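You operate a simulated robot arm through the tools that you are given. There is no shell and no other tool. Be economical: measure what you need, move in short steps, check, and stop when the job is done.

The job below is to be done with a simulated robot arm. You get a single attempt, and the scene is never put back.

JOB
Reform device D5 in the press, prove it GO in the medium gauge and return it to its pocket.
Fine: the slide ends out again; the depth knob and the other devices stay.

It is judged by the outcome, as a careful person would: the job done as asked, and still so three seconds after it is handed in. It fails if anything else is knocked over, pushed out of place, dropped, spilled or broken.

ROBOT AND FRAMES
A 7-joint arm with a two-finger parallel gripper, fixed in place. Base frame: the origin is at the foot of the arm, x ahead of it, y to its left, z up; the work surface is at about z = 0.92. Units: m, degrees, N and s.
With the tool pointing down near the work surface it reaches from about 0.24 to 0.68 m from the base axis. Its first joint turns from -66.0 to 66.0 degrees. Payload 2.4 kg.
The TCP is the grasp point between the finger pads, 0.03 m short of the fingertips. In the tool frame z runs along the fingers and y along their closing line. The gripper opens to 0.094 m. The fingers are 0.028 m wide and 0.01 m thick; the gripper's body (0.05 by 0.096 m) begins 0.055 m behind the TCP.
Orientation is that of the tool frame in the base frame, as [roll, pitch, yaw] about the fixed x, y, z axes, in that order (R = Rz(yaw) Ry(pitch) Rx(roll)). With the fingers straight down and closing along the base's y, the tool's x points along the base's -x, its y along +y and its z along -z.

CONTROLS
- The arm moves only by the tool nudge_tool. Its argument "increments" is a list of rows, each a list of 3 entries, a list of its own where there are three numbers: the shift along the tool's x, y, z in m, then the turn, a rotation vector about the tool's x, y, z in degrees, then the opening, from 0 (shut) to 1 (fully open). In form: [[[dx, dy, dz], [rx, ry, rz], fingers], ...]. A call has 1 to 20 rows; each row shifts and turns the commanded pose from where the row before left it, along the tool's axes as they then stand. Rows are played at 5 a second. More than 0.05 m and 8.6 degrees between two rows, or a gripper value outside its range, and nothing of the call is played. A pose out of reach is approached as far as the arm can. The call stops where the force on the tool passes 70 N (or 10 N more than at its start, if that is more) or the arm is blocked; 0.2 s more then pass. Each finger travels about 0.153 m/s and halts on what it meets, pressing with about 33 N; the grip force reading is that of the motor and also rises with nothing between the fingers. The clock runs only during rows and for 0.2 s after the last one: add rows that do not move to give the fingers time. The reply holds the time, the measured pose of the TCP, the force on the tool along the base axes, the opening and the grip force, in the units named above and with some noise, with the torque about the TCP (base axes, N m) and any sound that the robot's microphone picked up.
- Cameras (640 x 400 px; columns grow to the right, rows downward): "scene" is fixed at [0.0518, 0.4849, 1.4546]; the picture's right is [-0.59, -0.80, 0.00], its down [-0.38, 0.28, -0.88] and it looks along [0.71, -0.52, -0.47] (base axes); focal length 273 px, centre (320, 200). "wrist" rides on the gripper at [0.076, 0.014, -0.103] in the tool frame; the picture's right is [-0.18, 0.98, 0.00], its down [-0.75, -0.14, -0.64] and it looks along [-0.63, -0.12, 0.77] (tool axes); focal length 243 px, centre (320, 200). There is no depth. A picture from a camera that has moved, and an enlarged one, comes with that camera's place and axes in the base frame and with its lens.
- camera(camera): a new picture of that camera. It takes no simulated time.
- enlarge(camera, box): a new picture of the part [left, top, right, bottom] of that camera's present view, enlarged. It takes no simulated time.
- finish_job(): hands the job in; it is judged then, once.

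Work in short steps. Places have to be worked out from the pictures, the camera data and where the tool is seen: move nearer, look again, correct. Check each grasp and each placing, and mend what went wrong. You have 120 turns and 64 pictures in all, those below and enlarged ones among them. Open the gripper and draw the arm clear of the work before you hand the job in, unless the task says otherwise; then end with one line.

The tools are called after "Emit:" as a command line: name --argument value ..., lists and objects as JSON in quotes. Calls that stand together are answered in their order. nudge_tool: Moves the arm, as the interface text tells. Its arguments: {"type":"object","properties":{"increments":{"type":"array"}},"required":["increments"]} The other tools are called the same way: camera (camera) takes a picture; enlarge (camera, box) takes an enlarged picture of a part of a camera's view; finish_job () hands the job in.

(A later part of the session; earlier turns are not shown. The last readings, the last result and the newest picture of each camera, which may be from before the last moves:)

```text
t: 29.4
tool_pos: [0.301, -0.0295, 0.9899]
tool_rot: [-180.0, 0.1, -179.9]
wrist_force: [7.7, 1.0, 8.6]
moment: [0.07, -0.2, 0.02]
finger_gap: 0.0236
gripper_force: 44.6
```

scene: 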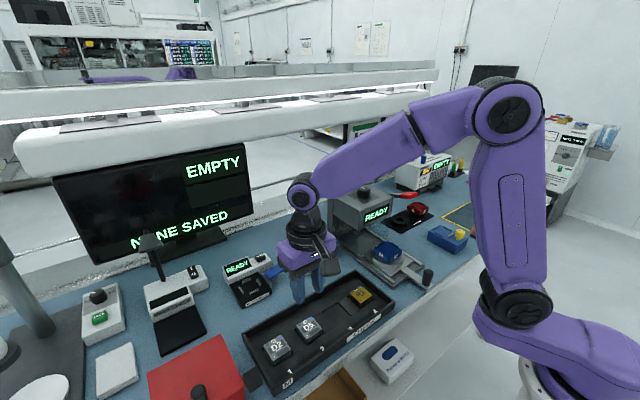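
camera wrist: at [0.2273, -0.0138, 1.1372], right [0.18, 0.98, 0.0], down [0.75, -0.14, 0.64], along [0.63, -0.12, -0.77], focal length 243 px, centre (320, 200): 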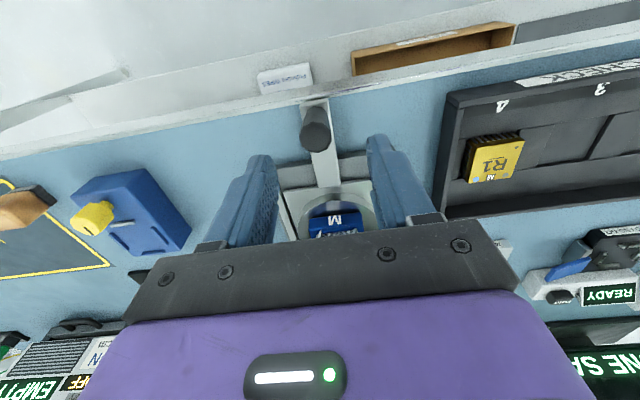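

Loads are balanced. I'm pushing the slide in with +x in small steps and watching force and sound.

Emit:
nudge_tool --increments '[[[-0.005, 0, 0], [0, 0, 0], 0.1], [[-0.01, 0, 0], [0, 0, 0], 0.1], [[-0.01, 0, 0], [0, 0, 0], 0.1], [[0, 0, 0], [0, 0, 0], 0.1]]'

Emit:
enlarge --camera "scene" --box '[320, 180, 480, 300]'

```text
t: 30.4
tool_pos: [0.3244, -0.0295, 0.9884]
tool_rot: [179.9, -0.1, 180.0]
wrist_force: [-0.8, 7.5, -9.3]
moment: [-0.01, -1.15, 0.13]
finger_gap: 0.0232
gripper_force: 45.3
```

```text
3.33 times, centred on (400, 240) of scene
camera zoom: at [0.0518, 0.4851, 1.4545], right [-0.59, -0.8, 0.0], down [-0.38, 0.28, -0.88], along [0.71, -0.52, -0.47], focal length 910 px, centre (53, 67)
```

zoom: 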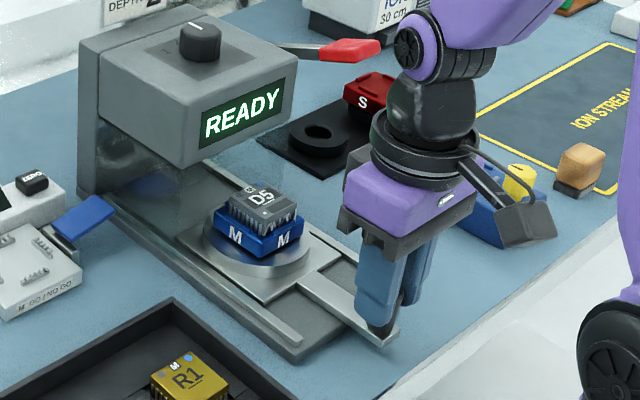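

The slide moves freely with D5 stable. There's also a red lever on the press's -y side, which is probably the press stroke. I'm continuing the push.

Emit:
nudge_tool --increments '[[[-0.012, 0, 0], [0, 0, 0], 0.1], [[-0.012, 0, 0], [0, 0, 0], 0.1], [[-0.012, 0, 0], [0, 0, 0], 0.1], [[-0.012, 0, 0], [0, 0, 0], 0.1], [[0, 0, 0], [0, 0, 0], 0.1]]'

Emit:
nudge_tool --increments '[[[-0.01, 0, 0], [0, 0, 0], 0.1], [[-0.01, 0, 0], [0, 0, 0], 0.1], [[0, 0, 0], [0, 0, 0], 0.1]]'

```text
t: 31.6
tool_pos: [0.3735, -0.0302, 0.9888]
tool_rot: [-180.0, -0.1, 179.8]
wrist_force: [0.8, 10.0, -21.3]
moment: [0.07, -1.08, -0.03]
finger_gap: 0.0234
gripper_force: 45.1
```

```text
t: 32.4
tool_pos: [0.393, -0.0296, 0.9886]
tool_rot: [179.9, -0.4, -179.9]
wrist_force: [-1.6, 5.0, -37.6]
moment: [-0.02, 0.22, 0.03]
finger_gap: 0.0235
gripper_force: 45.6
```

The slide is still moving in, with a downward pull building up. I'm relaxing z slightly and continuing.

Emit:
nudge_tool --increments '[[[0, 0, 0.001], [0, 0, 0], 0.1], [[-0.006, 0, 0], [0, 0, 0], 0.1], [[-0.006, 0, 0], [0, 0, 0], 0.1], [[0, 0, 0], [0, 0, 0], 0.1]]'

Emit:
enlarge --camera "scene" --box '[310, 160, 470, 280]'

```text
t: 33.4
tool_pos: [0.4072, -0.0293, 0.9883]
tool_rot: [-179.9, 0.4, -179.8]
wrist_force: [-1.8, 16.0, 13.6]
moment: [0.15, 0.61, 0.02]
finger_gap: 0.0234
gripper_force: 45.2
```

```text
3.33 times, centred on (390, 220) of scene
camera zoom: at [0.0516, 0.4854, 1.4544], right [-0.59, -0.8, 0.0], down [-0.38, 0.28, -0.88], along [0.71, -0.52, -0.47], focal length 910 px, centre (87, 133)
```

zoom: 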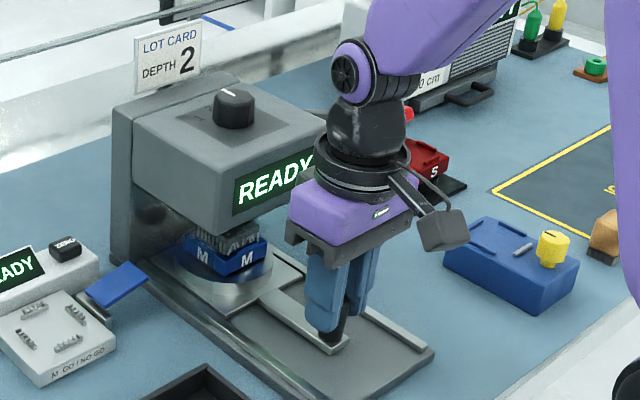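

D5 is going under the head. I'm pushing on in small steps until the end stop.

Emit:
nudge_tool --increments '[[[-0.005, 0, 0], [0, 0, 0], 0.1], [[-0.005, 0, 0], [0, 0, 0], 0.1], [[0, 0, 0], [0, 0, 0], 0.1]]'

```text
t: 34.2
tool_pos: [0.4116, -0.0309, 0.9877]
tool_rot: [179.9, -0.5, -179.9]
wrist_force: [-24.3, 15.3, 26.2]
moment: [0.15, -0.31, 0.09]
finger_gap: 0.0233
gripper_force: 45.2
```

The end stop seems to have been reached after 110 mm of travel, with -24 N reaction. I'm easing off the command and looking.

Emit:
nudge_tool --increments '[[[0.003, 0, -0.0005], [0, 0, 0], 0.1], [[0, 0, 0], [0, 0, 0], 0.1]]'

Emit:
camera --camera "scene"

Emit:
camera --camera "wrist"

```text
t: 34.8
tool_pos: [0.4115, -0.0293, 0.9872]
tool_rot: [180.0, 0.0, 179.9]
wrist_force: [-0.4, 14.6, 2.4]
moment: [0.1, 1.19, 0.0]
finger_gap: 0.0235
gripper_force: 44.9
```

```text
20 pictures are left
```

scene: 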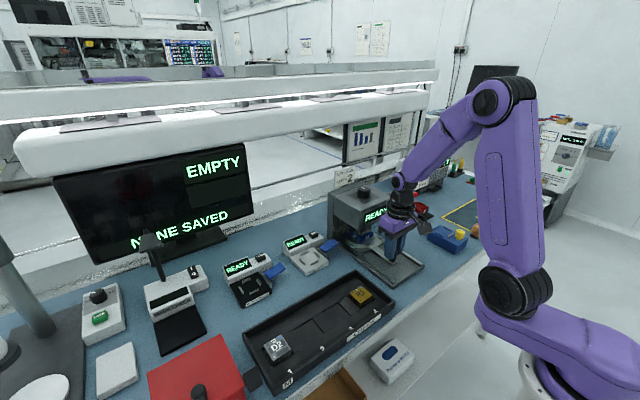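

```text
19 pictures are left
camera wrist: at [0.3359, -0.0166, 1.0897], right [0.18, 0.98, 0.0], down [0.75, -0.14, 0.64], along [0.63, -0.12, -0.77], focal length 243 px, centre (320, 200)
```

wrist: 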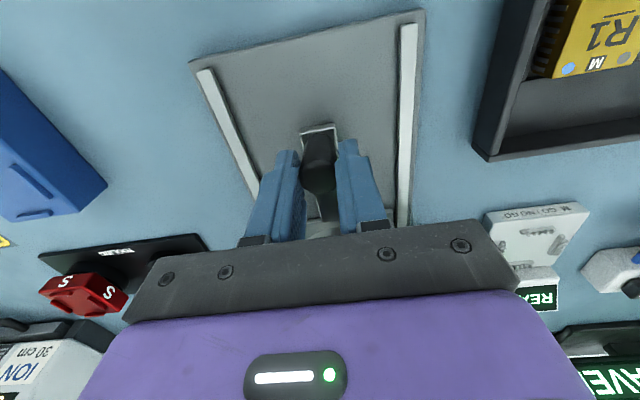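

The slide is fully in. I'm releasing the knob, rising and backing off to a high viewpoint to inspect the red lever.

Emit:
nudge_tool --increments '[[[0, 0, 0], [0, 0, 0], 0.4], [[0, 0, 0], [0, 0, 0], 0.6], [[0, 0, 0], [0, 0, 0], 0.6], [[0.005, 0, -0.035], [0, 0, 0], 0.6], [[0.02, 0.01, -0.04], [0, 0, 0], 0.6], [[0.02, 0.02, -0.04], [0, 0, 0], 0.6], [[0.02, 0.02, -0.04], [0, 0, 0], 0.6], [[0.015, 0.015, -0.04], [0, 0, 0], 0.6], [[0, 0.015, -0.04], [0, 0, 0], 0.6], [[0, 0, -0.04], [0, 0, 0], 0.6], [[0, 0, 0], [0, 0, 0], 0.6]]'

Emit:
enlarge --camera "wrist" --box '[120, 60, 360, 240]'

Emit:
enlarge --camera "scene" --box '[320, 160, 440, 260]'

```text
t: 37.2
tool_pos: [0.3329, 0.0485, 1.2644]
tool_rot: [179.9, 0.0, 180.0]
wrist_force: [0.3, 0.0, -0.7]
moment: [-0.02, 0.02, -0.01]
finger_gap: 0.0564
gripper_force: 0.0
```

```text
2.22 times, centred on (240, 150) of wrist
camera zoom: at [0.2569, 0.063, 1.3672], right [0.18, 0.98, 0.0], down [0.75, -0.14, 0.64], along [0.63, -0.12, -0.77], focal length 539 px, centre (498, 311)
```

zoom: 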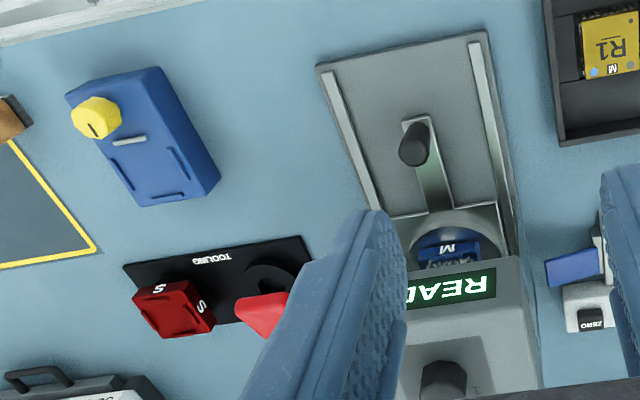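

```text
4.00 times, centred on (380, 210) of scene
camera zoom: at [0.0518, 0.4849, 1.4546], right [-0.59, -0.8, 0.0], down [-0.38, 0.28, -0.88], along [0.71, -0.52, -0.47], focal length 1092 px, centre (80, 160)
```

zoom: 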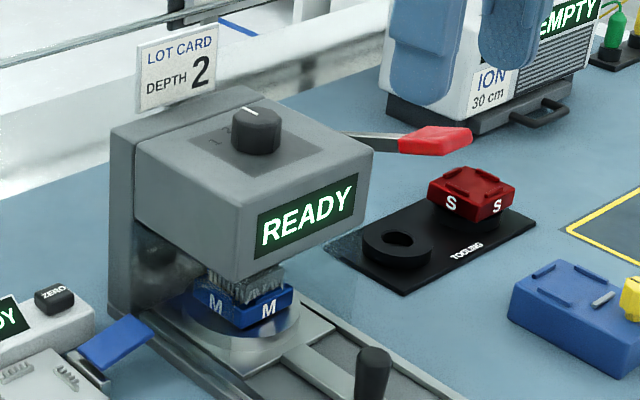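

The lever tip triangulates to about (0.431, -0.127, 1.118) and slopes up from a pivot near x≈0.55, so it gets pulled down. I'll place closed fingers above its red grip, keeping x low enough to clear the head.

Emit:
nudge_tool --increments '[[[-0.015, -0.04, 0.01], [0, 0, 0], 0.3], [[-0.02, -0.04, 0.015], [0, 0, 0], 0.0], [[-0.025, -0.04, 0.02], [0, 0, 0], 0.0], [[-0.025, -0.035, 0.02], [0, 0, 0], 0.0], [[-0.025, -0.0215, 0.025], [0, 0, 0], 0.0], [[0, 0, 0], [0, 0, 0], 0.0]]'

Emit:
enlarge --camera "scene" --box '[340, 120, 480, 240]'

Emit:
camera --camera "wrist"

```text
refused: row 3 steps farther than a row can; nothing moved
```

```text
3.33 times, centred on (410, 180) of scene
camera zoom: at [0.0518, 0.4849, 1.4546], right [-0.59, -0.8, 0.0], down [-0.38, 0.28, -0.88], along [0.71, -0.52, -0.47], focal length 910 px, centre (20, 267)
```

zoom: 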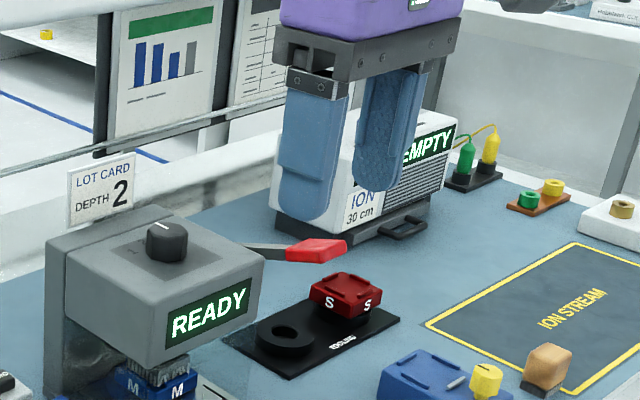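

```text
15 pictures are left
camera wrist: at [0.2569, 0.063, 1.3672], right [0.18, 0.98, 0.0], down [0.75, -0.14, 0.64], along [0.63, -0.12, -0.77], focal length 243 px, centre (320, 200)
```

wrist: 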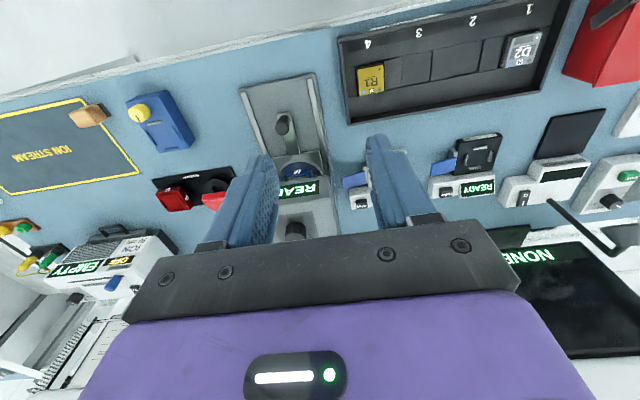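

The call was refused for one row that was too big. I'm repeating with smaller rows.

Emit:
nudge_tool --increments '[[[-0.0183, -0.0294, 0.015], [0, 0, 0], 0.3], [[-0.0183, -0.0294, 0.015], [0, 0, 0], 0.0], [[-0.0183, -0.0294, 0.015], [0, 0, 0], 0.0], [[-0.0183, -0.0294, 0.015], [0, 0, 0], 0.0], [[-0.0183, -0.0294, 0.015], [0, 0, 0], 0.0], [[-0.0183, -0.0294, 0.015], [0, 0, 0], 0.0], [[0, 0, 0], [0, 0, 0], 0.0]]'

Emit:
enlarge --camera "scene" --box '[350, 140, 470, 240]'

```text
t: 38.8
tool_pos: [0.4439, -0.126, 1.1717]
tool_rot: [-180.0, 0.0, 180.0]
wrist_force: [-0.1, 0.6, -0.5]
moment: [0.03, 0.0, -0.01]
finger_gap: 0.0
gripper_force: 32.6
```

```text
4.00 times, centred on (410, 190) of scene
camera zoom: at [0.0518, 0.4849, 1.4546], right [-0.59, -0.8, 0.0], down [-0.38, 0.28, -0.88], along [0.71, -0.52, -0.47], focal length 1092 px, centre (-40, 240)
```

zoom: 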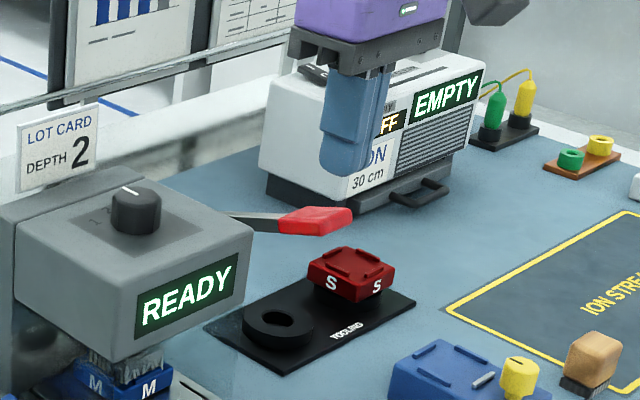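

The finger is above the outer part of the red grip with about 28 mm to go. I'm moving 5 mm inward and lowering onto it.

Emit:
nudge_tool --increments '[[[-0.005, 0, 0.01], [0, 0, 0], 0], [[0, 0, 0.01], [0, 0, 0], 0], [[0, 0, 0.005], [0, 0, 0], 0], [[0, 0, 0.005], [0, 0, 0], 0], [[0, 0, 0], [0, 0, 0], 0]]'

Emit:
nudge_tool --increments '[[[0, 0, 0.005], [0, 0, 0], 0], [[0, 0, 0.005], [0, 0, 0], 0], [[0, 0, 0], [0, 0, 0], 0]]'

```text
t: 40.0
tool_pos: [0.4477, -0.1285, 1.1433]
tool_rot: [-179.9, -0.1, -180.0]
wrist_force: [-1.0, -0.1, 1.6]
moment: [-0.04, 0.08, -0.01]
finger_gap: 0.0004
gripper_force: 32.5
```

```text
t: 40.8
tool_pos: [0.4472, -0.1284, 1.1333]
tool_rot: [180.0, 0.0, -179.9]
wrist_force: [0.3, 0.3, 2.9]
moment: [0.0, -0.01, -0.02]
finger_gap: 0.0003
gripper_force: 33.2
```

Contact with about 3 N, so the lever is moving. I'm continuing downward in steps.

Emit:
nudge_tool --increments '[[[0, 0, 0.006], [0, 0, 0], 0], [[0, 0, 0.006], [0, 0, 0], 0], [[0, 0, 0.006], [0, 0, 0], 0], [[0, 0, 0.006], [0, 0, 0], 0], [[0, 0, 0], [0, 0, 0], 0]]'

Emit:
enlarge --camera "scene" --box '[330, 160, 450, 260]'

```text
t: 42.0
tool_pos: [0.4475, -0.1271, 1.1081]
tool_rot: [-180.0, 0.1, -180.0]
wrist_force: [0.2, -1.8, 2.0]
moment: [-0.03, -0.01, 0.01]
finger_gap: 0.0
gripper_force: 33.2
```

```text
4.00 times, centred on (390, 210) of scene
camera zoom: at [0.0518, 0.4849, 1.4546], right [-0.59, -0.8, 0.0], down [-0.38, 0.28, -0.88], along [0.71, -0.52, -0.47], focal length 1092 px, centre (40, 160)
```

zoom: 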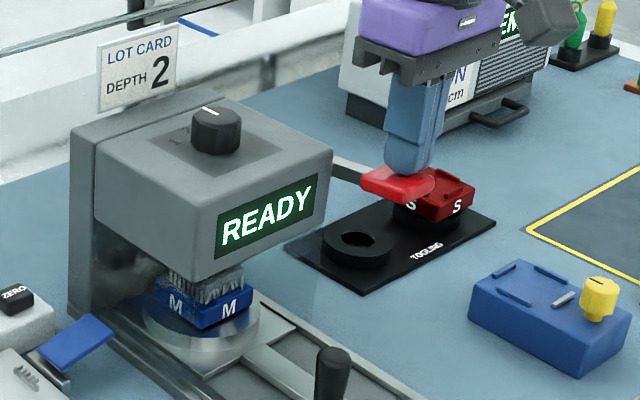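

The lever follows. I'm continuing the stroke.

Emit:
nudge_tool --increments '[[[0, 0, 0.007], [0, 0, 0], 0], [[0, 0, 0.007], [0, 0, 0], 0], [[0, 0, 0.007], [0, 0, 0], 0], [[0, 0, 0], [0, 0, 0], 0]]'

Emit:
nudge_tool --increments '[[[-0.002, 0, 0.006], [0, 0, 0], 0], [[-0.002, 0, 0.006], [0, 0, 0], 0], [[0, 0, 0], [0, 0, 0], 0]]'

```text
t: 43.0
tool_pos: [0.4463, -0.1278, 1.0891]
tool_rot: [-180.0, 0.0, -179.9]
wrist_force: [-1.9, -1.9, 3.4]
moment: [-0.02, 0.0, -0.01]
finger_gap: 0.0
gripper_force: 33.2
```

```text
t: 43.8
tool_pos: [0.4497, -0.1278, 1.0777]
tool_rot: [179.9, 0.1, 180.0]
wrist_force: [-1.4, -0.4, 3.9]
moment: [0.01, 0.01, 0.0]
finger_gap: 0.0001
gripper_force: 33.2
```

Emit:
nudge_tool --increments '[[[-0.001, 0, 0.006], [0, 0, 0], 0], [[-0.001, 0, 0.006], [0, 0, 0], 0], [[-0.001, 0, 0.006], [0, 0, 0], 0], [[0, 0, 0], [0, 0, 0], 0]]'

Emit:
nudge_tool --increments '[[[0, 0, 0.005], [0, 0, 0], 0], [[0, 0, 0.005], [0, 0, 0], 0], [[0, 0, 0], [0, 0, 0], 0]]'

Emit:
enlarge --camera "scene" --box '[330, 160, 450, 260]'

```text
t: 44.8
tool_pos: [0.4549, -0.1271, 1.061]
tool_rot: [-179.9, 0.0, 180.0]
wrist_force: [-9.7, -1.0, 18.7]
moment: [0.03, 0.06, -0.02]
finger_gap: 0.0
gripper_force: 32.7
```

```text
t: 45.3
tool_pos: [0.4551, -0.127, 1.0596]
tool_rot: [-179.9, 0.4, -180.0]
wrist_force: [-17.8, 4.7, 30.6]
moment: [0.22, 0.15, 0.1]
finger_gap: 0.0002
gripper_force: 32.8
stopped in row 2: the force on the tool passed its limit at 79 N (the readings are from after the stop); the commanded pose is now the measured one
```

```text
4.00 times, centred on (390, 210) of scene
camera zoom: at [0.0508, 0.4852, 1.4545], right [-0.59, -0.8, 0.0], down [-0.38, 0.28, -0.88], along [0.71, -0.52, -0.47], focal length 1092 px, centre (40, 160)
```

zoom: 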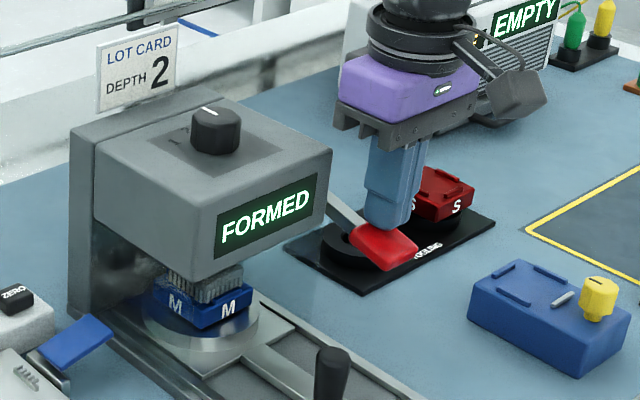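

The display reads FORMED. I'm raising off the lever, then going back above the slide knob at (0.411, -0.0295).

Emit:
nudge_tool --increments '[[[0.001, 0, -0.02], [0, 0, 0], 0], [[0.003, 0, -0.03], [0, 0, 0], 0], [[0.01, 0, -0.04], [0, 0, 0], 0], [[0.03, 0.03, -0.01], [0, 0, 0], 0.3], [[0.03, 0.03, 0], [0, 0, 0], 0.6], [[0, 0.0375, 0], [0, 0, 0], 0.6], [[0, 0, 0.04], [0, 0, 0], 0.6], [[0, 0, 0.045], [0, 0, 0], 0.6], [[-0.015, 0, 0.01], [0, 0, 0], 0.6], [[-0.0155, 0, 0.01], [0, 0, 0], 0.6], [[0, 0, 0], [0, 0, 0], 0.6]]'

Emit:
enlarge --camera "scene" --box '[320, 150, 460, 270]'

```text
t: 47.7
tool_pos: [0.415, -0.0264, 1.0511]
tool_rot: [-179.9, 0.4, 180.0]
wrist_force: [-0.3, -0.8, -0.2]
moment: [0.0, 0.0, -0.01]
finger_gap: 0.0563
gripper_force: 0.1
```

```text
3.33 times, centred on (390, 210) of scene
camera zoom: at [0.0518, 0.4849, 1.4546], right [-0.59, -0.8, 0.0], down [-0.38, 0.28, -0.88], along [0.71, -0.52, -0.47], focal length 910 px, centre (87, 167)
```

zoom: 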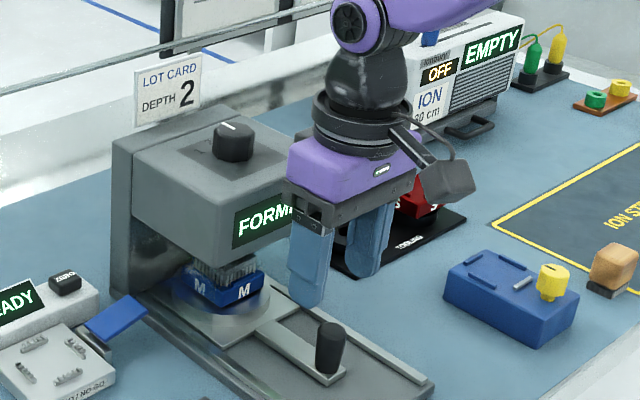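

FORMED is still shown, and D5 sits on the nest with straightened leads. I'm descending onto the knob and gripping.

Emit:
nudge_tool --increments '[[[0.003, -0.003, 0.025], [0, 0.4, 0], 0.6], [[0, 0, 0.025], [0, 0, 0], 0.6], [[0, 0, 0.012], [0, 0, 0], 0.6], [[0, 0, 0], [0, 0, 0], 0.4], [[0, 0, 0], [0, 0, 0], 0.2], [[0, 0, 0], [0, 0, 0], 0.1], [[0, 0, 0], [0, 0, 0], 0.1]]'

```text
t: 49.3
tool_pos: [0.4074, -0.0303, 0.9914]
tool_rot: [-179.9, 0.1, -180.0]
wrist_force: [1.1, 10.8, -5.8]
moment: [0.11, -0.43, 0.06]
finger_gap: 0.0231
gripper_force: 44.9
```

Gripped. I'm pulling the slide out (-x) by about 108 mm in smooth steps.

Emit:
nudge_tool --increments '[[[0.006, 0, 0], [0, 0, 0], 0.1], [[0.01, 0, 0], [0, 0, 0], 0.1], [[0.01, 0, 0], [0, 0, 0], 0.1], [[0.01, 0, 0], [0, 0, 0], 0.1], [[0, 0, 0], [0, 0, 0], 0.1]]'

Emit:
nudge_tool --increments '[[[0.01, 0, 0], [0, 0, 0], 0.1], [[0.01, 0, 0], [0, 0, 0], 0.1], [[0.01, 0, 0], [0, 0, 0], 0.1], [[0.01, 0, 0], [0, 0, 0], 0.1], [[0, 0, 0], [0, 0, 0], 0.1]]'

```text
t: 50.5
tool_pos: [0.3754, -0.0299, 0.9916]
tool_rot: [-179.9, 0.0, -179.7]
wrist_force: [-0.3, 35.6, 6.0]
moment: [0.35, 0.55, 0.17]
finger_gap: 0.0233
gripper_force: 44.9
```

```text
t: 51.7
tool_pos: [0.3329, -0.0289, 0.9915]
tool_rot: [-179.8, -0.1, -179.9]
wrist_force: [1.3, 34.7, -17.2]
moment: [0.28, -0.73, 0.18]
finger_gap: 0.0236
gripper_force: 45.1
```

Side load is 35 N in +y. I'm relieving it with +y 2 mm and continuing to the out stop at x≈0.300.

Emit:
nudge_tool --increments '[[[0, 0.0015, 0.0005], [0, 0, 0], 0.1], [[0.01, 0, 0], [0, 0, 0], 0.1], [[0.01, 0, 0], [0, 0, 0], 0.1], [[0.008, 0, 0], [0, 0, 0], 0.1], [[0, 0, 0], [0, 0, 0], 0.1]]'

Emit:
nudge_tool --increments '[[[0.004, 0.001, 0], [0, 0, 0], 0.1], [[0.002, 0, 0], [0, 0, 0], 0.1], [[0, 0, 0], [0, 0, 0], 0.1]]'

```text
t: 52.9
tool_pos: [0.3202, -0.0296, 0.9907]
tool_rot: [-179.8, 0.0, -179.9]
wrist_force: [1.5, 14.8, 6.2]
moment: [0.11, 0.42, 0.18]
finger_gap: 0.0236
gripper_force: 44.8
out of reach, approached as far as the arm can: row 2, 3
```

```text
t: 53.7
tool_pos: [0.3155, -0.0308, 0.9906]
tool_rot: [-179.8, 0.2, 179.9]
wrist_force: [0.9, 5.7, 33.3]
moment: [0.05, 0.44, -0.05]
finger_gap: 0.0235
gripper_force: 45.2
```

Two rows were clipped by reach, and I'm at x=0.3155. I'm continuing in small steps toward 0.300.

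Emit:
nudge_tool --increments '[[[0.004, 0, -0.0007], [0, 0, 0], 0.1], [[0.005, 0, 0], [0, 0, 0], 0.1], [[0.005, 0, 0], [0, 0, 0], 0.1], [[0, 0, 0], [0, 0, 0], 0.1]]'

```text
t: 54.7
tool_pos: [0.2992, -0.0299, 0.9919]
tool_rot: [-179.8, 0.0, 179.9]
wrist_force: [-5.1, -11.9, 24.8]
moment: [-0.15, 0.26, -0.13]
finger_gap: 0.0234
gripper_force: 45.1
```

Emit:
nudge_tool --increments '[[[0.003, 0, -0.0005], [0, 0, 0], 0.1], [[0, 0, 0], [0, 0, 0], 0.1]]'

```text
t: 55.3
tool_pos: [0.2989, -0.0291, 0.9916]
tool_rot: [-179.8, 0.1, 179.9]
wrist_force: [13.7, -22.6, -35.4]
moment: [-0.14, 0.03, -0.05]
finger_gap: 0.0234
gripper_force: 45.1
```

The out stop is reached. I'm relaxing, releasing the knob, rising, and moving above D5 on the nest for a look.

Emit:
nudge_tool --increments '[[[-0.002, 0.001, 0.001], [0, 0, 0], 0.1], [[0, 0, 0], [0, 0, 0], 0.4], [[0, 0, 0], [0, 0, 0], 0.6], [[0, 0, -0.03], [0, 0, 0], 0.6], [[0, 0, -0.035], [0, 0, 0], 0.6], [[-0.04, 0, 0], [0, 0, 0], 0.6], [[-0.043, 0, 0], [0, 0, 0], 0.6], [[-0.043, 0, 0], [0, 0, 0], 0.6], [[0, 0, 0], [0, 0, 0], 0.6]]'

Emit:
enlarge --camera "wrist" --box '[220, 40, 420, 190]'

```text
t: 57.3
tool_pos: [0.4259, -0.0259, 1.0561]
tool_rot: [-179.9, 0.0, 179.9]
wrist_force: [-0.9, 0.4, -0.4]
moment: [0.0, 0.0, 0.01]
finger_gap: 0.056
gripper_force: 0.0
```

```text
2.67 times, centred on (320, 115) of wrist
camera zoom: at [0.3501, -0.0126, 1.1575], right [0.18, 0.98, 0.0], down [0.75, -0.14, 0.64], along [0.63, -0.12, -0.77], focal length 647 px, centre (320, 427)
```

zoom: 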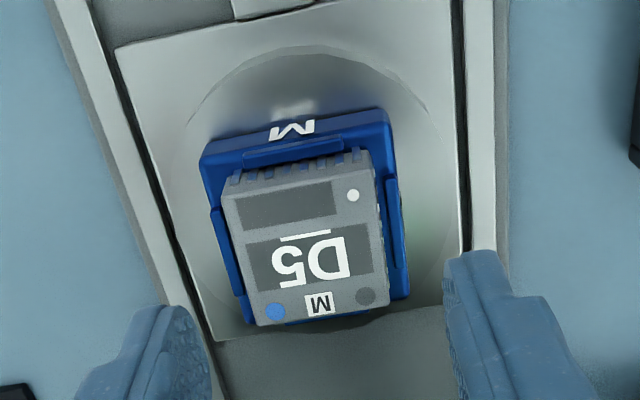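

D5's leads now look uniform. I'm aligning to its centre (≈0.429, -0.0295), descending to the same grasp height as at release, and closing.

Emit:
nudge_tool --increments '[[[-0.002, -0.0035, 0.02], [0, 0, 0], 0.6], [[0, 0, 0.015], [0, 0, 0], 0.6], [[0, 0, 0.008], [0, 0, 0], 0.6], [[0, 0, 0.004], [0, 0, 0], 0.6], [[0, 0, 0.002], [0, 0, 0], 0.6], [[0, 0, 0], [0, 0, 0], 0.6]]'

```text
t: 58.7
tool_pos: [0.4278, -0.0311, 1.0042]
tool_rot: [-179.9, 0.1, 180.0]
wrist_force: [0.2, 0.2, -0.6]
moment: [0.01, -0.03, 0.04]
finger_gap: 0.0568
gripper_force: 0.0
```

No contact force, and the height is fine. I'm closing on D5 and lifting a little.

Emit:
nudge_tool --increments '[[[0, 0.001, 0], [0, 0, 0], 0.5], [[0, 0, 0], [0, 0, 0], 0.3], [[0, 0, 0], [0, 0, 0], 0.3], [[0, 0, 0], [0, 0, 0], 0.3], [[0, 0, -0.006], [0, 0, 0], 0.3], [[0, 0, -0.01], [0, 0, 0], 0.3], [[0, 0, 0], [0, 0, 0], 0.3]]'

```text
t: 60.3
tool_pos: [0.4262, -0.0295, 1.0225]
tool_rot: [-179.9, 0.0, -180.0]
wrist_force: [0.0, 0.0, -0.4]
moment: [-0.02, 0.02, 0.01]
finger_gap: 0.0412
gripper_force: 32.6
```

D5 is held. I'm going to an offset viewpoint beside the medium gauge, around the press head, to measure the gauge accurately.

Emit:
nudge_tool --increments '[[[0, 0, -0.04], [0, 0, 0], 0.3], [[0, 0.04, 0], [0, 0, 0], 0.3], [[0, 0.04, 0], [0, 0, 0], 0.3], [[0, 0.04, 0], [0, 0, 0], 0.3], [[0, 0.04, 0], [0, 0, 0], 0.3], [[0, 0.04, 0], [0, 0, 0], 0.3], [[0, 0.04, 0], [0, 0, 0], 0.3], [[0, 0.04, 0], [0, 0, 0], 0.3], [[-0.037, 0.02, 0], [0, 0, 0], 0.3], [[-0.037, 0.02, 0], [0, 0, 0], 0.3], [[0, 0, 0], [0, 0, 0], 0.3]]'

Emit:
enlarge --camera "wrist" --box '[140, 90, 360, 240]'

```text
t: 62.7
tool_pos: [0.5032, 0.289, 1.0647]
tool_rot: [-179.9, -0.1, -179.9]
wrist_force: [-0.1, -0.6, -0.1]
moment: [0.0, 0.01, 0.0]
finger_gap: 0.0411
gripper_force: 33.1
```

```text
2.67 times, centred on (250, 165) of wrist
camera zoom: at [0.4272, 0.3016, 1.1673], right [0.18, 0.98, 0.0], down [0.75, -0.14, 0.64], along [0.63, -0.12, -0.77], focal length 647 px, centre (507, 293)
```

zoom: 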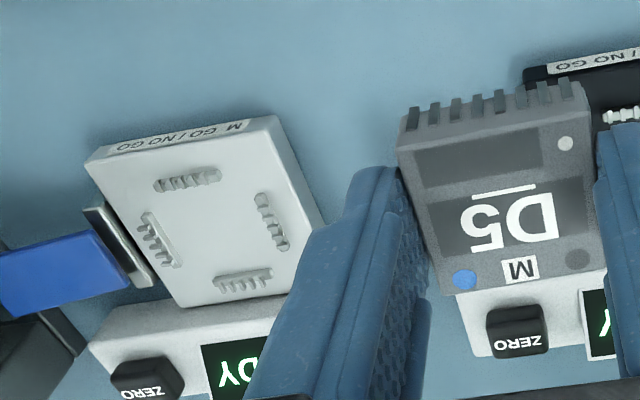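

Gauge centre is at about (0.5596, 0.1496, 0.937), with two views agreeing. I'm moving D5 over it by the camera-relative delta and lowering partway to check.

Emit:
nudge_tool --increments '[[[-0.0137, -0.0342, 0], [0, 0, 0], 0.3], [[-0.0137, -0.0342, 0], [0, 0, 0], 0.3], [[-0.0137, -0.0342, 0], [0, 0, 0], 0.3], [[-0.0137, -0.0341, 0], [0, 0, 0], 0.3], [[0, 0, 0.03], [0, 0, 0], 0.3], [[0, 0, 0.03], [0, 0, 0], 0.3], [[0, 0, 0.01], [0, 0, 0], 0.3], [[0, 0, 0], [0, 0, 0], 0.3]]'

Emit:
enlarge --camera "wrist" --box '[230, 70, 400, 190]'

```text
t: 64.5
tool_pos: [0.5566, 0.1515, 0.9928]
tool_rot: [-179.9, 0.0, -180.0]
wrist_force: [-0.3, 0.4, -1.1]
moment: [-0.04, 0.0, 0.02]
finger_gap: 0.041
gripper_force: 33.1
```

```text
3.33 times, centred on (315, 130) of wrist
camera zoom: at [0.4807, 0.1659, 1.094], right [0.18, 0.98, 0.0], down [0.75, -0.14, 0.64], along [0.63, -0.12, -0.77], focal length 809 px, centre (337, 433)
```

zoom: 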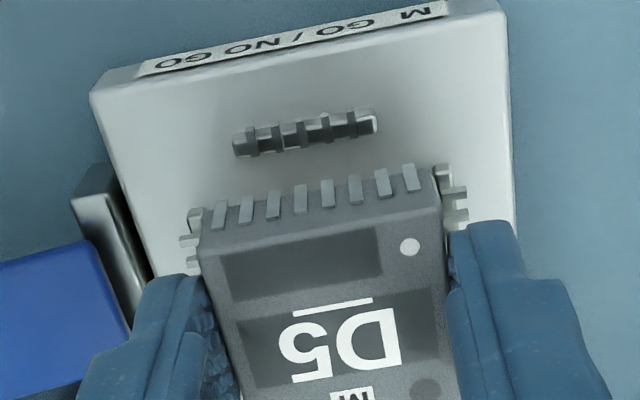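

The device needs about +1.5 mm in x and -2.3 mm in y. I'm correcting and lowering close to the combs.

Emit:
nudge_tool --increments '[[[-0.0015, -0.0023, 0], [0, 0, 0], 0.3], [[0, 0, 0.005], [0, 0, 0], 0.3], [[0, 0, 0.005], [0, 0, 0], 0.3], [[0, 0, 0], [0, 0, 0], 0.3]]'

Emit:
enlarge --camera "wrist" --box '[230, 70, 400, 190]'

```text
t: 65.5
tool_pos: [0.5577, 0.1492, 0.981]
tool_rot: [-179.9, 0.0, 180.0]
wrist_force: [-0.1, -0.3, -0.7]
moment: [0.02, -0.03, 0.0]
finger_gap: 0.0409
gripper_force: 33.3
```

```text
3.33 times, centred on (315, 130) of wrist
camera zoom: at [0.4811, 0.1633, 1.0836], right [0.18, 0.98, 0.0], down [0.75, -0.14, 0.64], along [0.63, -0.12, -0.77], focal length 809 px, centre (337, 433)
```

zoom: 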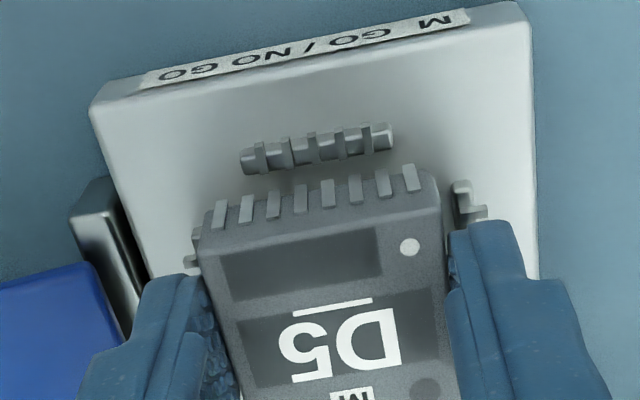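

Aligned within 1 mm. I'm lowering in small steps with force checks.

Emit:
nudge_tool --increments '[[[-0.0008, 0, 0.003], [0, 0, 0], 0.3], [[0, 0, 0.002], [0, 0, 0], 0.3], [[0, 0, 0], [0, 0, 0], 0.3]]'

Emit:
nudge_tool --increments '[[[0, 0, 0.002], [0, 0, 0], 0.3], [[0, 0, 0], [0, 0, 0], 0.3]]'

```text
t: 66.3
tool_pos: [0.558, 0.1493, 0.9773]
tool_rot: [-179.9, 0.0, 180.0]
wrist_force: [0.3, 0.7, -0.1]
moment: [-0.01, 0.0, 0.0]
finger_gap: 0.0412
gripper_force: 32.8
```

```text
t: 66.9
tool_pos: [0.5586, 0.1493, 0.9758]
tool_rot: [-179.9, 0.0, -180.0]
wrist_force: [0.7, 0.6, -0.6]
moment: [0.01, -0.01, -0.01]
finger_gap: 0.041
gripper_force: 32.7
```

Emit:
nudge_tool --increments '[[[0, 0, 0.002], [0, 0, 0], 0.3], [[0, 0, 0], [0, 0, 0], 0.3]]'

Emit:
nudge_tool --increments '[[[0, 0, 0.0015], [0, 0, 0], 0.3], [[0, 0, 0], [0, 0, 0], 0.3]]'

```text
t: 67.5
tool_pos: [0.5568, 0.1503, 0.9738]
tool_rot: [-179.8, 0.0, 180.0]
wrist_force: [0.7, 0.1, -0.2]
moment: [0.02, -0.01, -0.01]
finger_gap: 0.0409
gripper_force: 33.2
```

```text
t: 68.1
tool_pos: [0.5581, 0.1489, 0.9732]
tool_rot: [-180.0, 0.1, -180.0]
wrist_force: [-1.9, -2.0, 11.4]
moment: [0.18, 0.09, 0.01]
finger_gap: 0.0408
gripper_force: 32.7
```

Contact at 11 N. I'm checking the seating before release.

Emit:
enlarge --camera "wrist" --box '[230, 70, 400, 190]'

```text
3.33 times, centred on (315, 130) of wrist
camera zoom: at [0.4816, 0.1631, 1.0739], right [0.18, 0.98, 0.0], down [0.75, -0.14, 0.64], along [0.63, -0.12, -0.77], focal length 809 px, centre (337, 433)
```

zoom: 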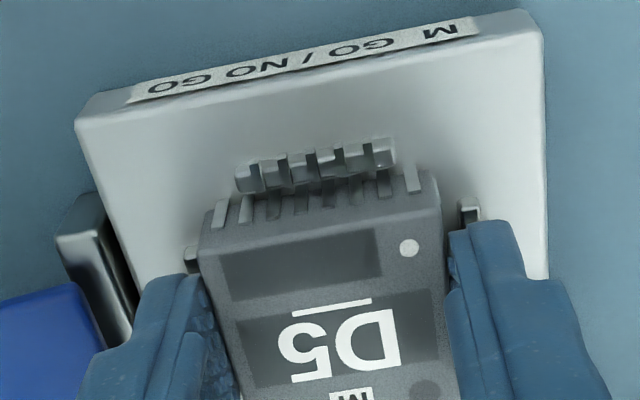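

Leads sit inside the combs. I'm relaxing, releasing, rising and backing off to see the device and the display.

Emit:
nudge_tool --increments '[[[0, 0, -0.0008], [0, 0, 0], 0.3], [[0, 0, 0], [0, 0, 0], 0.46], [[0, 0, 0], [0, 0, 0], 0.56], [[0, 0, 0], [0, 0, 0], 0.58], [[0, 0, -0.015], [0, 0, 0], 0.58], [[0, 0, -0.035], [0, 0, 0], 0.58], [[0.02, 0, -0.04], [0, 0, 0], 0.58], [[0.04, 0.02, -0.02], [0, 0, 0], 0.58], [[0.04, 0.02, 0], [0, 0, 0], 1], [[0, 0, 0], [0, 0, 0], 1], [[0, 0, 0], [0, 0, 0], 1]]'

Emit:
enlarge --camera "wrist" --box '[210, 90, 410, 240]'

```text
t: 70.5
tool_pos: [0.4583, 0.1881, 1.081]
tool_rot: [-179.9, 0.0, 180.0]
wrist_force: [0.0, -0.2, 0.5]
moment: [0.02, 0.01, -0.02]
finger_gap: 0.0939
gripper_force: 0.1
```

```text
2.67 times, centred on (310, 165) of wrist
camera zoom: at [0.3819, 0.2027, 1.1824], right [0.18, 0.98, 0.0], down [0.75, -0.14, 0.64], along [0.63, -0.12, -0.77], focal length 647 px, centre (347, 293)
```

zoom: 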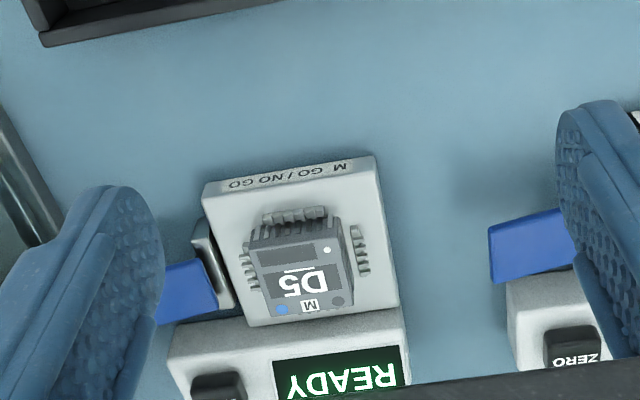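

The display still reads READY with D5 in place, so the blue paddle (≈(0.565, 0.05–0.10, 0.945)) must be the measuring actuator. To stay clear of the press head (left edge y≈0.033), I'll turn the gripper 90° so its narrow side faces the press.

Emit:
nudge_tool --increments '[[[0, 0, 0], [0, 0, 8.2], 0.5], [[0, 0, 0], [0, 0, 8.2], 0], [[0, 0, 0], [0, 0, 8.2], 0], [[0, 0, 0], [0, 0, 8.2], 0], [[0, 0, 0], [0, 0, 8.2], 0], [[0, 0, 0], [0, 0, 8.2], 0], [[0, 0, 0], [0, 0, 8.2], 0], [[0, 0, 0], [0, 0, 8.2], 0], [[0, 0, 0], [0, 0, 8.2], 0], [[0, 0, 0], [0, 0, 8.2], 0], [[0, 0, 0], [0, 0, 8.0], 0], [[0, 0, 0], [0, 0, 0], 0]]'

```text
t: 73.1
tool_pos: [0.4572, 0.1914, 1.0819]
tool_rot: [179.9, 0.1, 89.9]
wrist_force: [0.0, 0.0, -0.4]
moment: [0.02, -0.02, -0.01]
finger_gap: 0.0
gripper_force: 33.3
```

Rotated. I'm moving over the paddle at z≈1.03.

Emit:
nudge_tool --increments '[[[-0.022, 0.0265, 0], [0, 0, 0], 0], [[-0.027, 0.0265, 0], [0, 0, 0], 0], [[-0.03, 0.0265, 0], [0, 0, 0], 0], [[-0.0295, 0.027, 0], [0, 0, 0], 0], [[0, 0, 0.025], [0, 0, 0], 0], [[0, 0, 0.025], [0, 0, 0], 0], [[0, 0, 0], [0, 0, 0], 0]]'

Emit:
enlarge --camera "scene" --box '[270, 180, 400, 280]'

```text
t: 74.7
tool_pos: [0.5655, 0.0811, 1.034]
tool_rot: [-180.0, 0.1, 90.0]
wrist_force: [-0.2, -0.1, -0.8]
moment: [0.0, 0.0, 0.02]
finger_gap: 0.0002
gripper_force: 32.9
```

```text
4.00 times, centred on (335, 230) of scene
camera zoom: at [0.0518, 0.4849, 1.4546], right [-0.59, -0.8, 0.0], down [-0.38, 0.28, -0.88], along [0.71, -0.52, -0.47], focal length 1092 px, centre (260, 80)
```

zoom: 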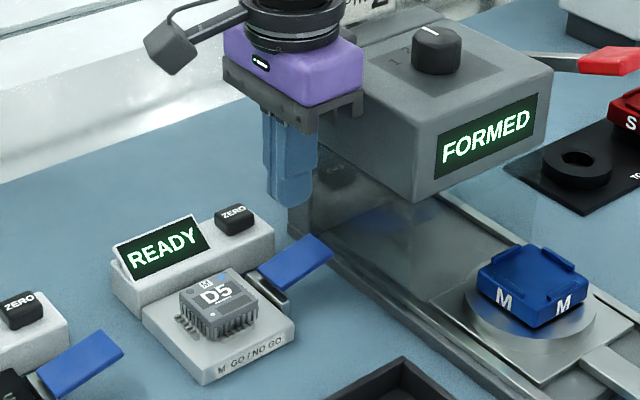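

The finger is above the paddle and clear of the press. D5 is seated squarely, and the lever has sprung back. I'm lowering onto the paddle.

Emit:
nudge_tool --increments '[[[0, 0, 0.02], [0, 0, 0], 0], [[0, 0, 0.02], [0, 0, 0], 0], [[0, 0, 0.007], [0, 0, 0], 0], [[0, 0, 0.004], [0, 0, 0], 0], [[0, 0, 0], [0, 0, 0], 0]]'

Emit:
nudge_tool --increments '[[[0, 0, 0.004], [0, 0, 0], 0], [[0, 0, 0.003], [0, 0, 0], 0], [[0, 0, 0], [0, 0, 0], 0]]'

```text
t: 75.1
tool_pos: [0.5672, 0.0812, 1.0305]
tool_rot: [178.6, 0.2, 90.0]
wrist_force: [-1.9, 1.0, 11.6]
moment: [-0.56, 0.1, -0.1]
finger_gap: 0.0
gripper_force: 33.2
stopped in row 2: the force on the tool passed its limit at 98 N (the readings are from after the stop); the commanded pose is now the measured one
```

```text
t: 75.8
tool_pos: [0.5717, 0.0825, 1.0304]
tool_rot: [177.8, 0.2, 90.0]
wrist_force: [-2.6, -0.3, 9.1]
moment: [-0.4, 0.02, -0.13]
finger_gap: 0.0
gripper_force: 32.6
stopped in row 3: the force on the tool passed its limit at 72 N (the readings are from after the stop); the commanded pose is now the measured one
```

The hand touched the press head's left edge (y≈0.04, top ≈1.086), so the hand is bulkier than I assumed. I'll back straight up, square the roll, then tilt the tool so the fingers reach toward -y while the hand leans away from the press.

Emit:
nudge_tool --increments '[[[0, 0, -0.02], [0, 0, 0], 0], [[0, 0, -0.03], [0, 0, 0], 0], [[0.015, -0.005, 0], [2.2, 0, 0], 0], [[0, 0, 0], [0, 0, 0], 0]]'

Emit:
nudge_tool --increments '[[[0, 0, 0], [0, -8.3, 0], 0], [[0, 0, 0], [0, -8.3, 0], 0], [[0, 0, 0], [0, -8.4, 0], 0], [[0, 0, 0], [0, 0, 0], 0]]'

```text
t: 76.8
tool_pos: [0.5649, 0.0964, 1.0822]
tool_rot: [-179.8, 0.3, 90.0]
wrist_force: [0.0, -0.1, -0.6]
moment: [-0.01, 0.01, 0.02]
finger_gap: 0.0
gripper_force: 33.2
```

```text
t: 77.8
tool_pos: [0.5649, 0.0975, 1.0793]
tool_rot: [-179.8, 25.4, 90.1]
wrist_force: [0.1, -0.3, -0.3]
moment: [0.03, 0.0, -0.01]
finger_gap: 0.0
gripper_force: 33.0
```

The tilt direction is right. I'm moving to above the paddle's mid-outer part (y≈0.073) and down to just above it.

Emit:
nudge_tool --increments '[[[0.0039, 0, 0.0273], [0, 0, 0], 0], [[0.0039, 0, 0.0273], [0, 0, 0], 0], [[0.004, 0, 0.0272], [0, 0, 0], 0], [[0, 0, 0], [0, 0, 0], 0]]'

```text
t: 78.8
tool_pos: [0.5656, 0.0724, 1.0035]
tool_rot: [-179.7, 25.2, 90.1]
wrist_force: [-0.4, -0.5, -0.8]
moment: [0.01, -0.01, 0.0]
finger_gap: 0.0
gripper_force: 33.5
```

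Clear. I'm lowering vertically in small steps to the paddle.

Emit:
nudge_tool --increments '[[[0.0026, 0, 0.0054], [0, 0, 0], 0], [[0.0026, 0, 0.0054], [0, 0, 0], 0], [[0.0026, 0, 0.0054], [0, 0, 0], 0], [[0, 0, 0], [0, 0, 0], 0]]'

Emit:
nudge_tool --increments '[[[0.0017, 0, 0.0036], [0, 0, 0], 0], [[0.0017, 0, 0.0036], [0, 0, 0], 0], [[0, 0, 0], [0, 0, 0], 0]]'

```text
t: 79.8
tool_pos: [0.5654, 0.0738, 0.9827]
tool_rot: [-179.8, 25.2, 90.0]
wrist_force: [0.7, -0.1, 2.2]
moment: [-0.01, -0.04, 0.02]
finger_gap: 0.0002
gripper_force: 32.9
```

```text
t: 80.6
tool_pos: [0.5646, 0.0741, 0.9762]
tool_rot: [-179.8, 25.3, 90.0]
wrist_force: [-3.6, 1.3, 14.5]
moment: [0.03, 0.1, -0.01]
finger_gap: 0.0
gripper_force: 33.1
```

The paddle is moving with 14 N resistance. I'll push a little more, then read the display.

Emit:
nudge_tool --increments '[[[0.0013, 0, 0.0027], [0, 0, 0], 0], [[0, 0, 0], [0, 0, 0], 0], [[0, 0, 0], [0, 0, 0], 0], [[0, 0, 0], [0, 0, 0], 0]]'

Emit:
enlarge --camera "scene" --box '[270, 190, 370, 280]'

```text
t: 81.6
tool_pos: [0.5649, 0.0719, 0.9746]
tool_rot: [179.7, 25.2, 89.9]
wrist_force: [-7.8, 4.1, 47.0]
moment: [0.14, 0.28, -0.12]
finger_gap: 0.0
gripper_force: 33.2
```

```text
4.44 times, centred on (320, 235) of scene
camera zoom: at [0.0507, 0.4849, 1.4546], right [-0.59, -0.8, 0.0], down [-0.38, 0.28, -0.88], along [0.71, -0.52, -0.47], focal length 1214 px, centre (320, 44)
```

zoom: 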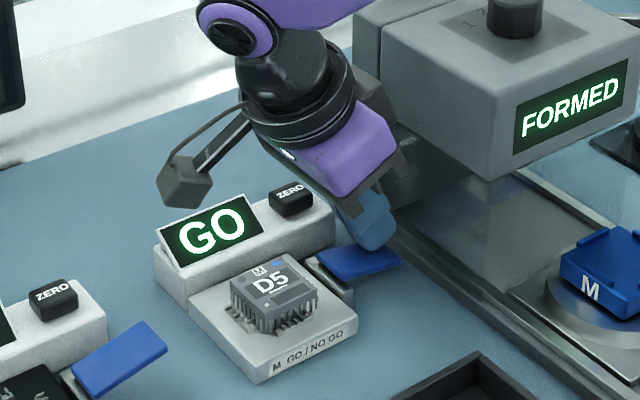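

The gauge shows GO. I'm retracting up, undoing the tilt and the rotation away from the press.

Emit:
nudge_tool --increments '[[[-0.0142, 0, -0.0298], [0, 0, 0], 0], [[-0.0142, 0, -0.0298], [0, 0, 0], 0], [[-0.0142, 0, -0.0298], [0, 0, 0], 0], [[0, 0, 0], [0, 8.3, 0], 0], [[0, 0, 0], [0, 8.4, 0], 0], [[0, 0, 0], [0, 8.5, 0], 0], [[0.03, -0.03, 0], [0, 0, 0], 0], [[0.03, -0.03, 0], [0, 0, 0], 0], [[0.017, -0.027, 0], [0, 0, 0], 0], [[0, 0, 0], [0, 0, 0], 0]]'

Emit:
nudge_tool --increments '[[[0, 0, 0], [0, 0, -8.2], 0.3], [[0, 0, 0], [0, 0, -8.2], 0.6], [[0, 0, 0], [0, 0, -8.2], 0.6], [[0, 0, 0], [0, 0, -8.2], 0.6], [[0, 0, 0], [0, 0, -8.2], 0.6], [[0, 0, 0], [0, 0, -8.2], 0.6], [[0, 0, 0], [0, 0, -8.2], 0.6], [[0, 0, 0], [0, 0, -8.2], 0.6], [[0, 0, 0], [0, 0, -8.2], 0.6], [[0, 0, 0], [0, 0, -8.2], 0.6], [[0, 0, 0], [0, 0, -8.0], 0.6], [[0, 0, 0], [0, 0, 0], 0.6]]'

```text
t: 83.8
tool_pos: [0.4762, 0.15, 1.0677]
tool_rot: [-179.9, 0.1, 90.0]
wrist_force: [-0.6, -0.2, 1.4]
moment: [0.01, 0.0, 0.03]
finger_gap: 0.0
gripper_force: 32.9
```

```text
t: 86.4
tool_pos: [0.4777, 0.1489, 1.0707]
tool_rot: [-180.0, -0.3, -179.9]
wrist_force: [0.2, 0.1, -0.5]
moment: [0.0, 0.02, -0.01]
finger_gap: 0.0566
gripper_force: 0.0
```

Orientation is back. I'm moving above D5 on the gauge at the known release pose (0.558, 0.1495), stopping at z≈1.0 to read the pose.

Emit:
nudge_tool --increments '[[[-0.04, 0.0, 0], [0, -0.3, 0], 0.6], [[-0.0403, 0.0005, 0], [0, 0, 0], 0.6], [[0, 0, 0.035], [0, 0, 0], 0.6], [[0, 0, 0.03], [0, 0, 0], 0.6], [[0, 0, 0], [0, 0, 0], 0.6], [[0, 0, 0], [0, 0, 0], 0.6]]'

Emit:
nudge_tool --increments '[[[0, 0, 0], [0, 0, 0], 0.6]]'

Emit:
nudge_tool --increments '[[[0, 0, 0], [0, 0, 0], 0.6]]'

```text
t: 87.8
tool_pos: [0.5573, 0.149, 1.0054]
tool_rot: [-179.9, -0.1, 180.0]
wrist_force: [0.5, 0.4, -0.7]
moment: [0.03, -0.01, 0.01]
finger_gap: 0.0565
gripper_force: 0.1
```

```text
t: 88.2
tool_pos: [0.5572, 0.1491, 1.0075]
tool_rot: [-179.8, 0.1, -180.0]
wrist_force: [-0.2, -0.6, -0.1]
moment: [-0.02, -0.03, 0.0]
finger_gap: 0.0562
gripper_force: 0.2
```

```text
t: 88.6
tool_pos: [0.5576, 0.148, 1.0065]
tool_rot: [-179.9, 0.1, 180.0]
wrist_force: [0.6, 0.3, 0.1]
moment: [-0.03, -0.04, 0.01]
finger_gap: 0.0566
gripper_force: 0.0
```

The pose averages (0.5574, 0.1487, 1.0065). I'm descending 32 mm, closing and lifting slightly.

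Emit:
nudge_tool --increments '[[[-0.0006, 0.0008, 0.015], [0, 0, 0], 0.6], [[0, 0, 0.01], [0, 0, 0], 0.6], [[0, 0, 0.0072], [0, 0, 0], 0.6], [[0, 0, 0], [0, 0, 0], 0.6]]'

Emit:
nudge_tool --increments '[[[0, 0, 0], [0, 0, 0], 0.5], [[0, 0, 0], [0, 0, 0], 0.3], [[0, 0, 0], [0, 0, 0], 0.3], [[0, 0, 0], [0, 0, 0], 0.3], [[0, 0, -0.004], [0, 0, 0], 0.3], [[0, 0, -0.01], [0, 0, 0], 0.3], [[0, 0, 0], [0, 0, 0], 0.3]]'

```text
t: 89.6
tool_pos: [0.5578, 0.1492, 0.9734]
tool_rot: [-179.9, -0.1, 180.0]
wrist_force: [-0.4, -0.1, 0.5]
moment: [0.03, 0.0, -0.02]
finger_gap: 0.0565
gripper_force: 0.0
```

```text
t: 91.2
tool_pos: [0.558, 0.1502, 0.988]
tool_rot: [-179.9, 0.1, -180.0]
wrist_force: [0.1, 0.2, -1.0]
moment: [-0.01, -0.02, 0.0]
finger_gap: 0.0412
gripper_force: 33.5
```

D5 is held again. I'm lifting and carrying it above pocket 2 at about (0.3745, 0.2775).

Emit:
nudge_tool --increments '[[[0, 0, -0.035], [0, 0, 0], 0.3], [[0, 0, -0.035], [0, 0, 0], 0.3], [[0.0367, 0.0255, 0], [0, 0, 0], 0.3], [[0.0367, 0.0255, 0], [0, 0, 0], 0.3], [[0.0367, 0.0255, 0], [0, 0, 0], 0.3], [[0.0367, 0.0255, 0], [0, 0, 0], 0.3], [[0.0367, 0.0255, 0], [0, 0, 0], 0.3], [[0, 0, 0.03], [0, 0, 0], 0.3], [[0, 0, 0.03], [0, 0, 0], 0.3], [[0, 0, 0], [0, 0, 0], 0.3]]'

Emit:
nudge_tool --increments '[[[0, 0, 0], [0, 0, 0], 0.3]]'

Emit:
enlarge --camera "wrist" --box '[220, 60, 420, 200]'

```text
t: 93.4
tool_pos: [0.3724, 0.2767, 0.9978]
tool_rot: [-180.0, 0.1, 180.0]
wrist_force: [0.3, 0.9, -0.1]
moment: [-0.02, 0.05, -0.01]
finger_gap: 0.0411
gripper_force: 33.0
```

```text
t: 93.8
tool_pos: [0.3745, 0.2764, 0.998]
tool_rot: [-179.9, 0.2, 179.9]
wrist_force: [-0.7, 0.3, 0.3]
moment: [0.01, 0.0, -0.04]
finger_gap: 0.0409
gripper_force: 32.7
```

```text
2.86 times, centred on (320, 130) of wrist
camera zoom: at [0.2968, 0.2898, 1.0995], right [0.18, 0.98, 0.0], down [0.75, -0.14, 0.64], along [0.63, -0.12, -0.77], focal length 693 px, centre (320, 400)
```

zoom: 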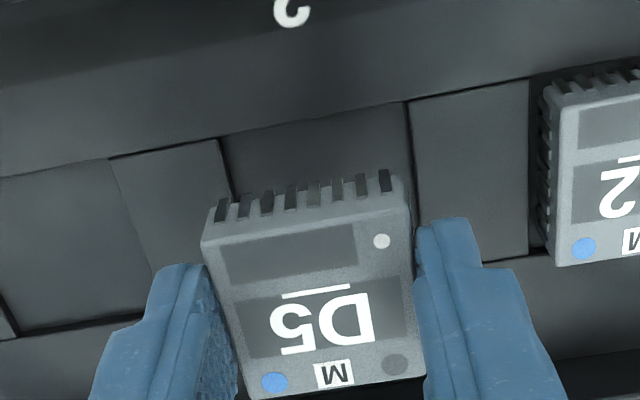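

Pocket 2 (≈46 mm wide) is centred about 2.2 mm further +y and 1 mm further +x than D5. I'm correcting and lowering.

Emit:
nudge_tool --increments '[[[-0.001, 0.0022, 0.008], [0, 0, 0], 0.3], [[0, 0, 0.008], [0, 0, 0], 0.3], [[0, 0, 0.006], [0, 0, 0], 0.3], [[0, 0, 0.004], [0, 0, 0], 0.3], [[0, 0, 0.003], [0, 0, 0], 0.3], [[0, 0, 0], [0, 0, 0], 0.3]]'

Emit:
nudge_tool --increments '[[[0, 0, 0.002], [0, 0, 0], 0.3], [[0, 0, 0.0015], [0, 0, 0], 0.3], [[0, 0, 0], [0, 0, 0], 0.3]]'

```text
t: 95.2
tool_pos: [0.3756, 0.2809, 0.9688]
tool_rot: [179.9, 0.1, 180.0]
wrist_force: [1.0, -1.0, -0.6]
moment: [0.01, 0.03, 0.03]
finger_gap: 0.0407
gripper_force: 33.1
```

```text
t: 96.0
tool_pos: [0.3761, 0.2806, 0.9649]
tool_rot: [-179.9, 0.1, -179.9]
wrist_force: [-2.1, -1.6, 11.6]
moment: [-0.08, -0.17, 0.0]
finger_gap: 0.0406
gripper_force: 33.5
```

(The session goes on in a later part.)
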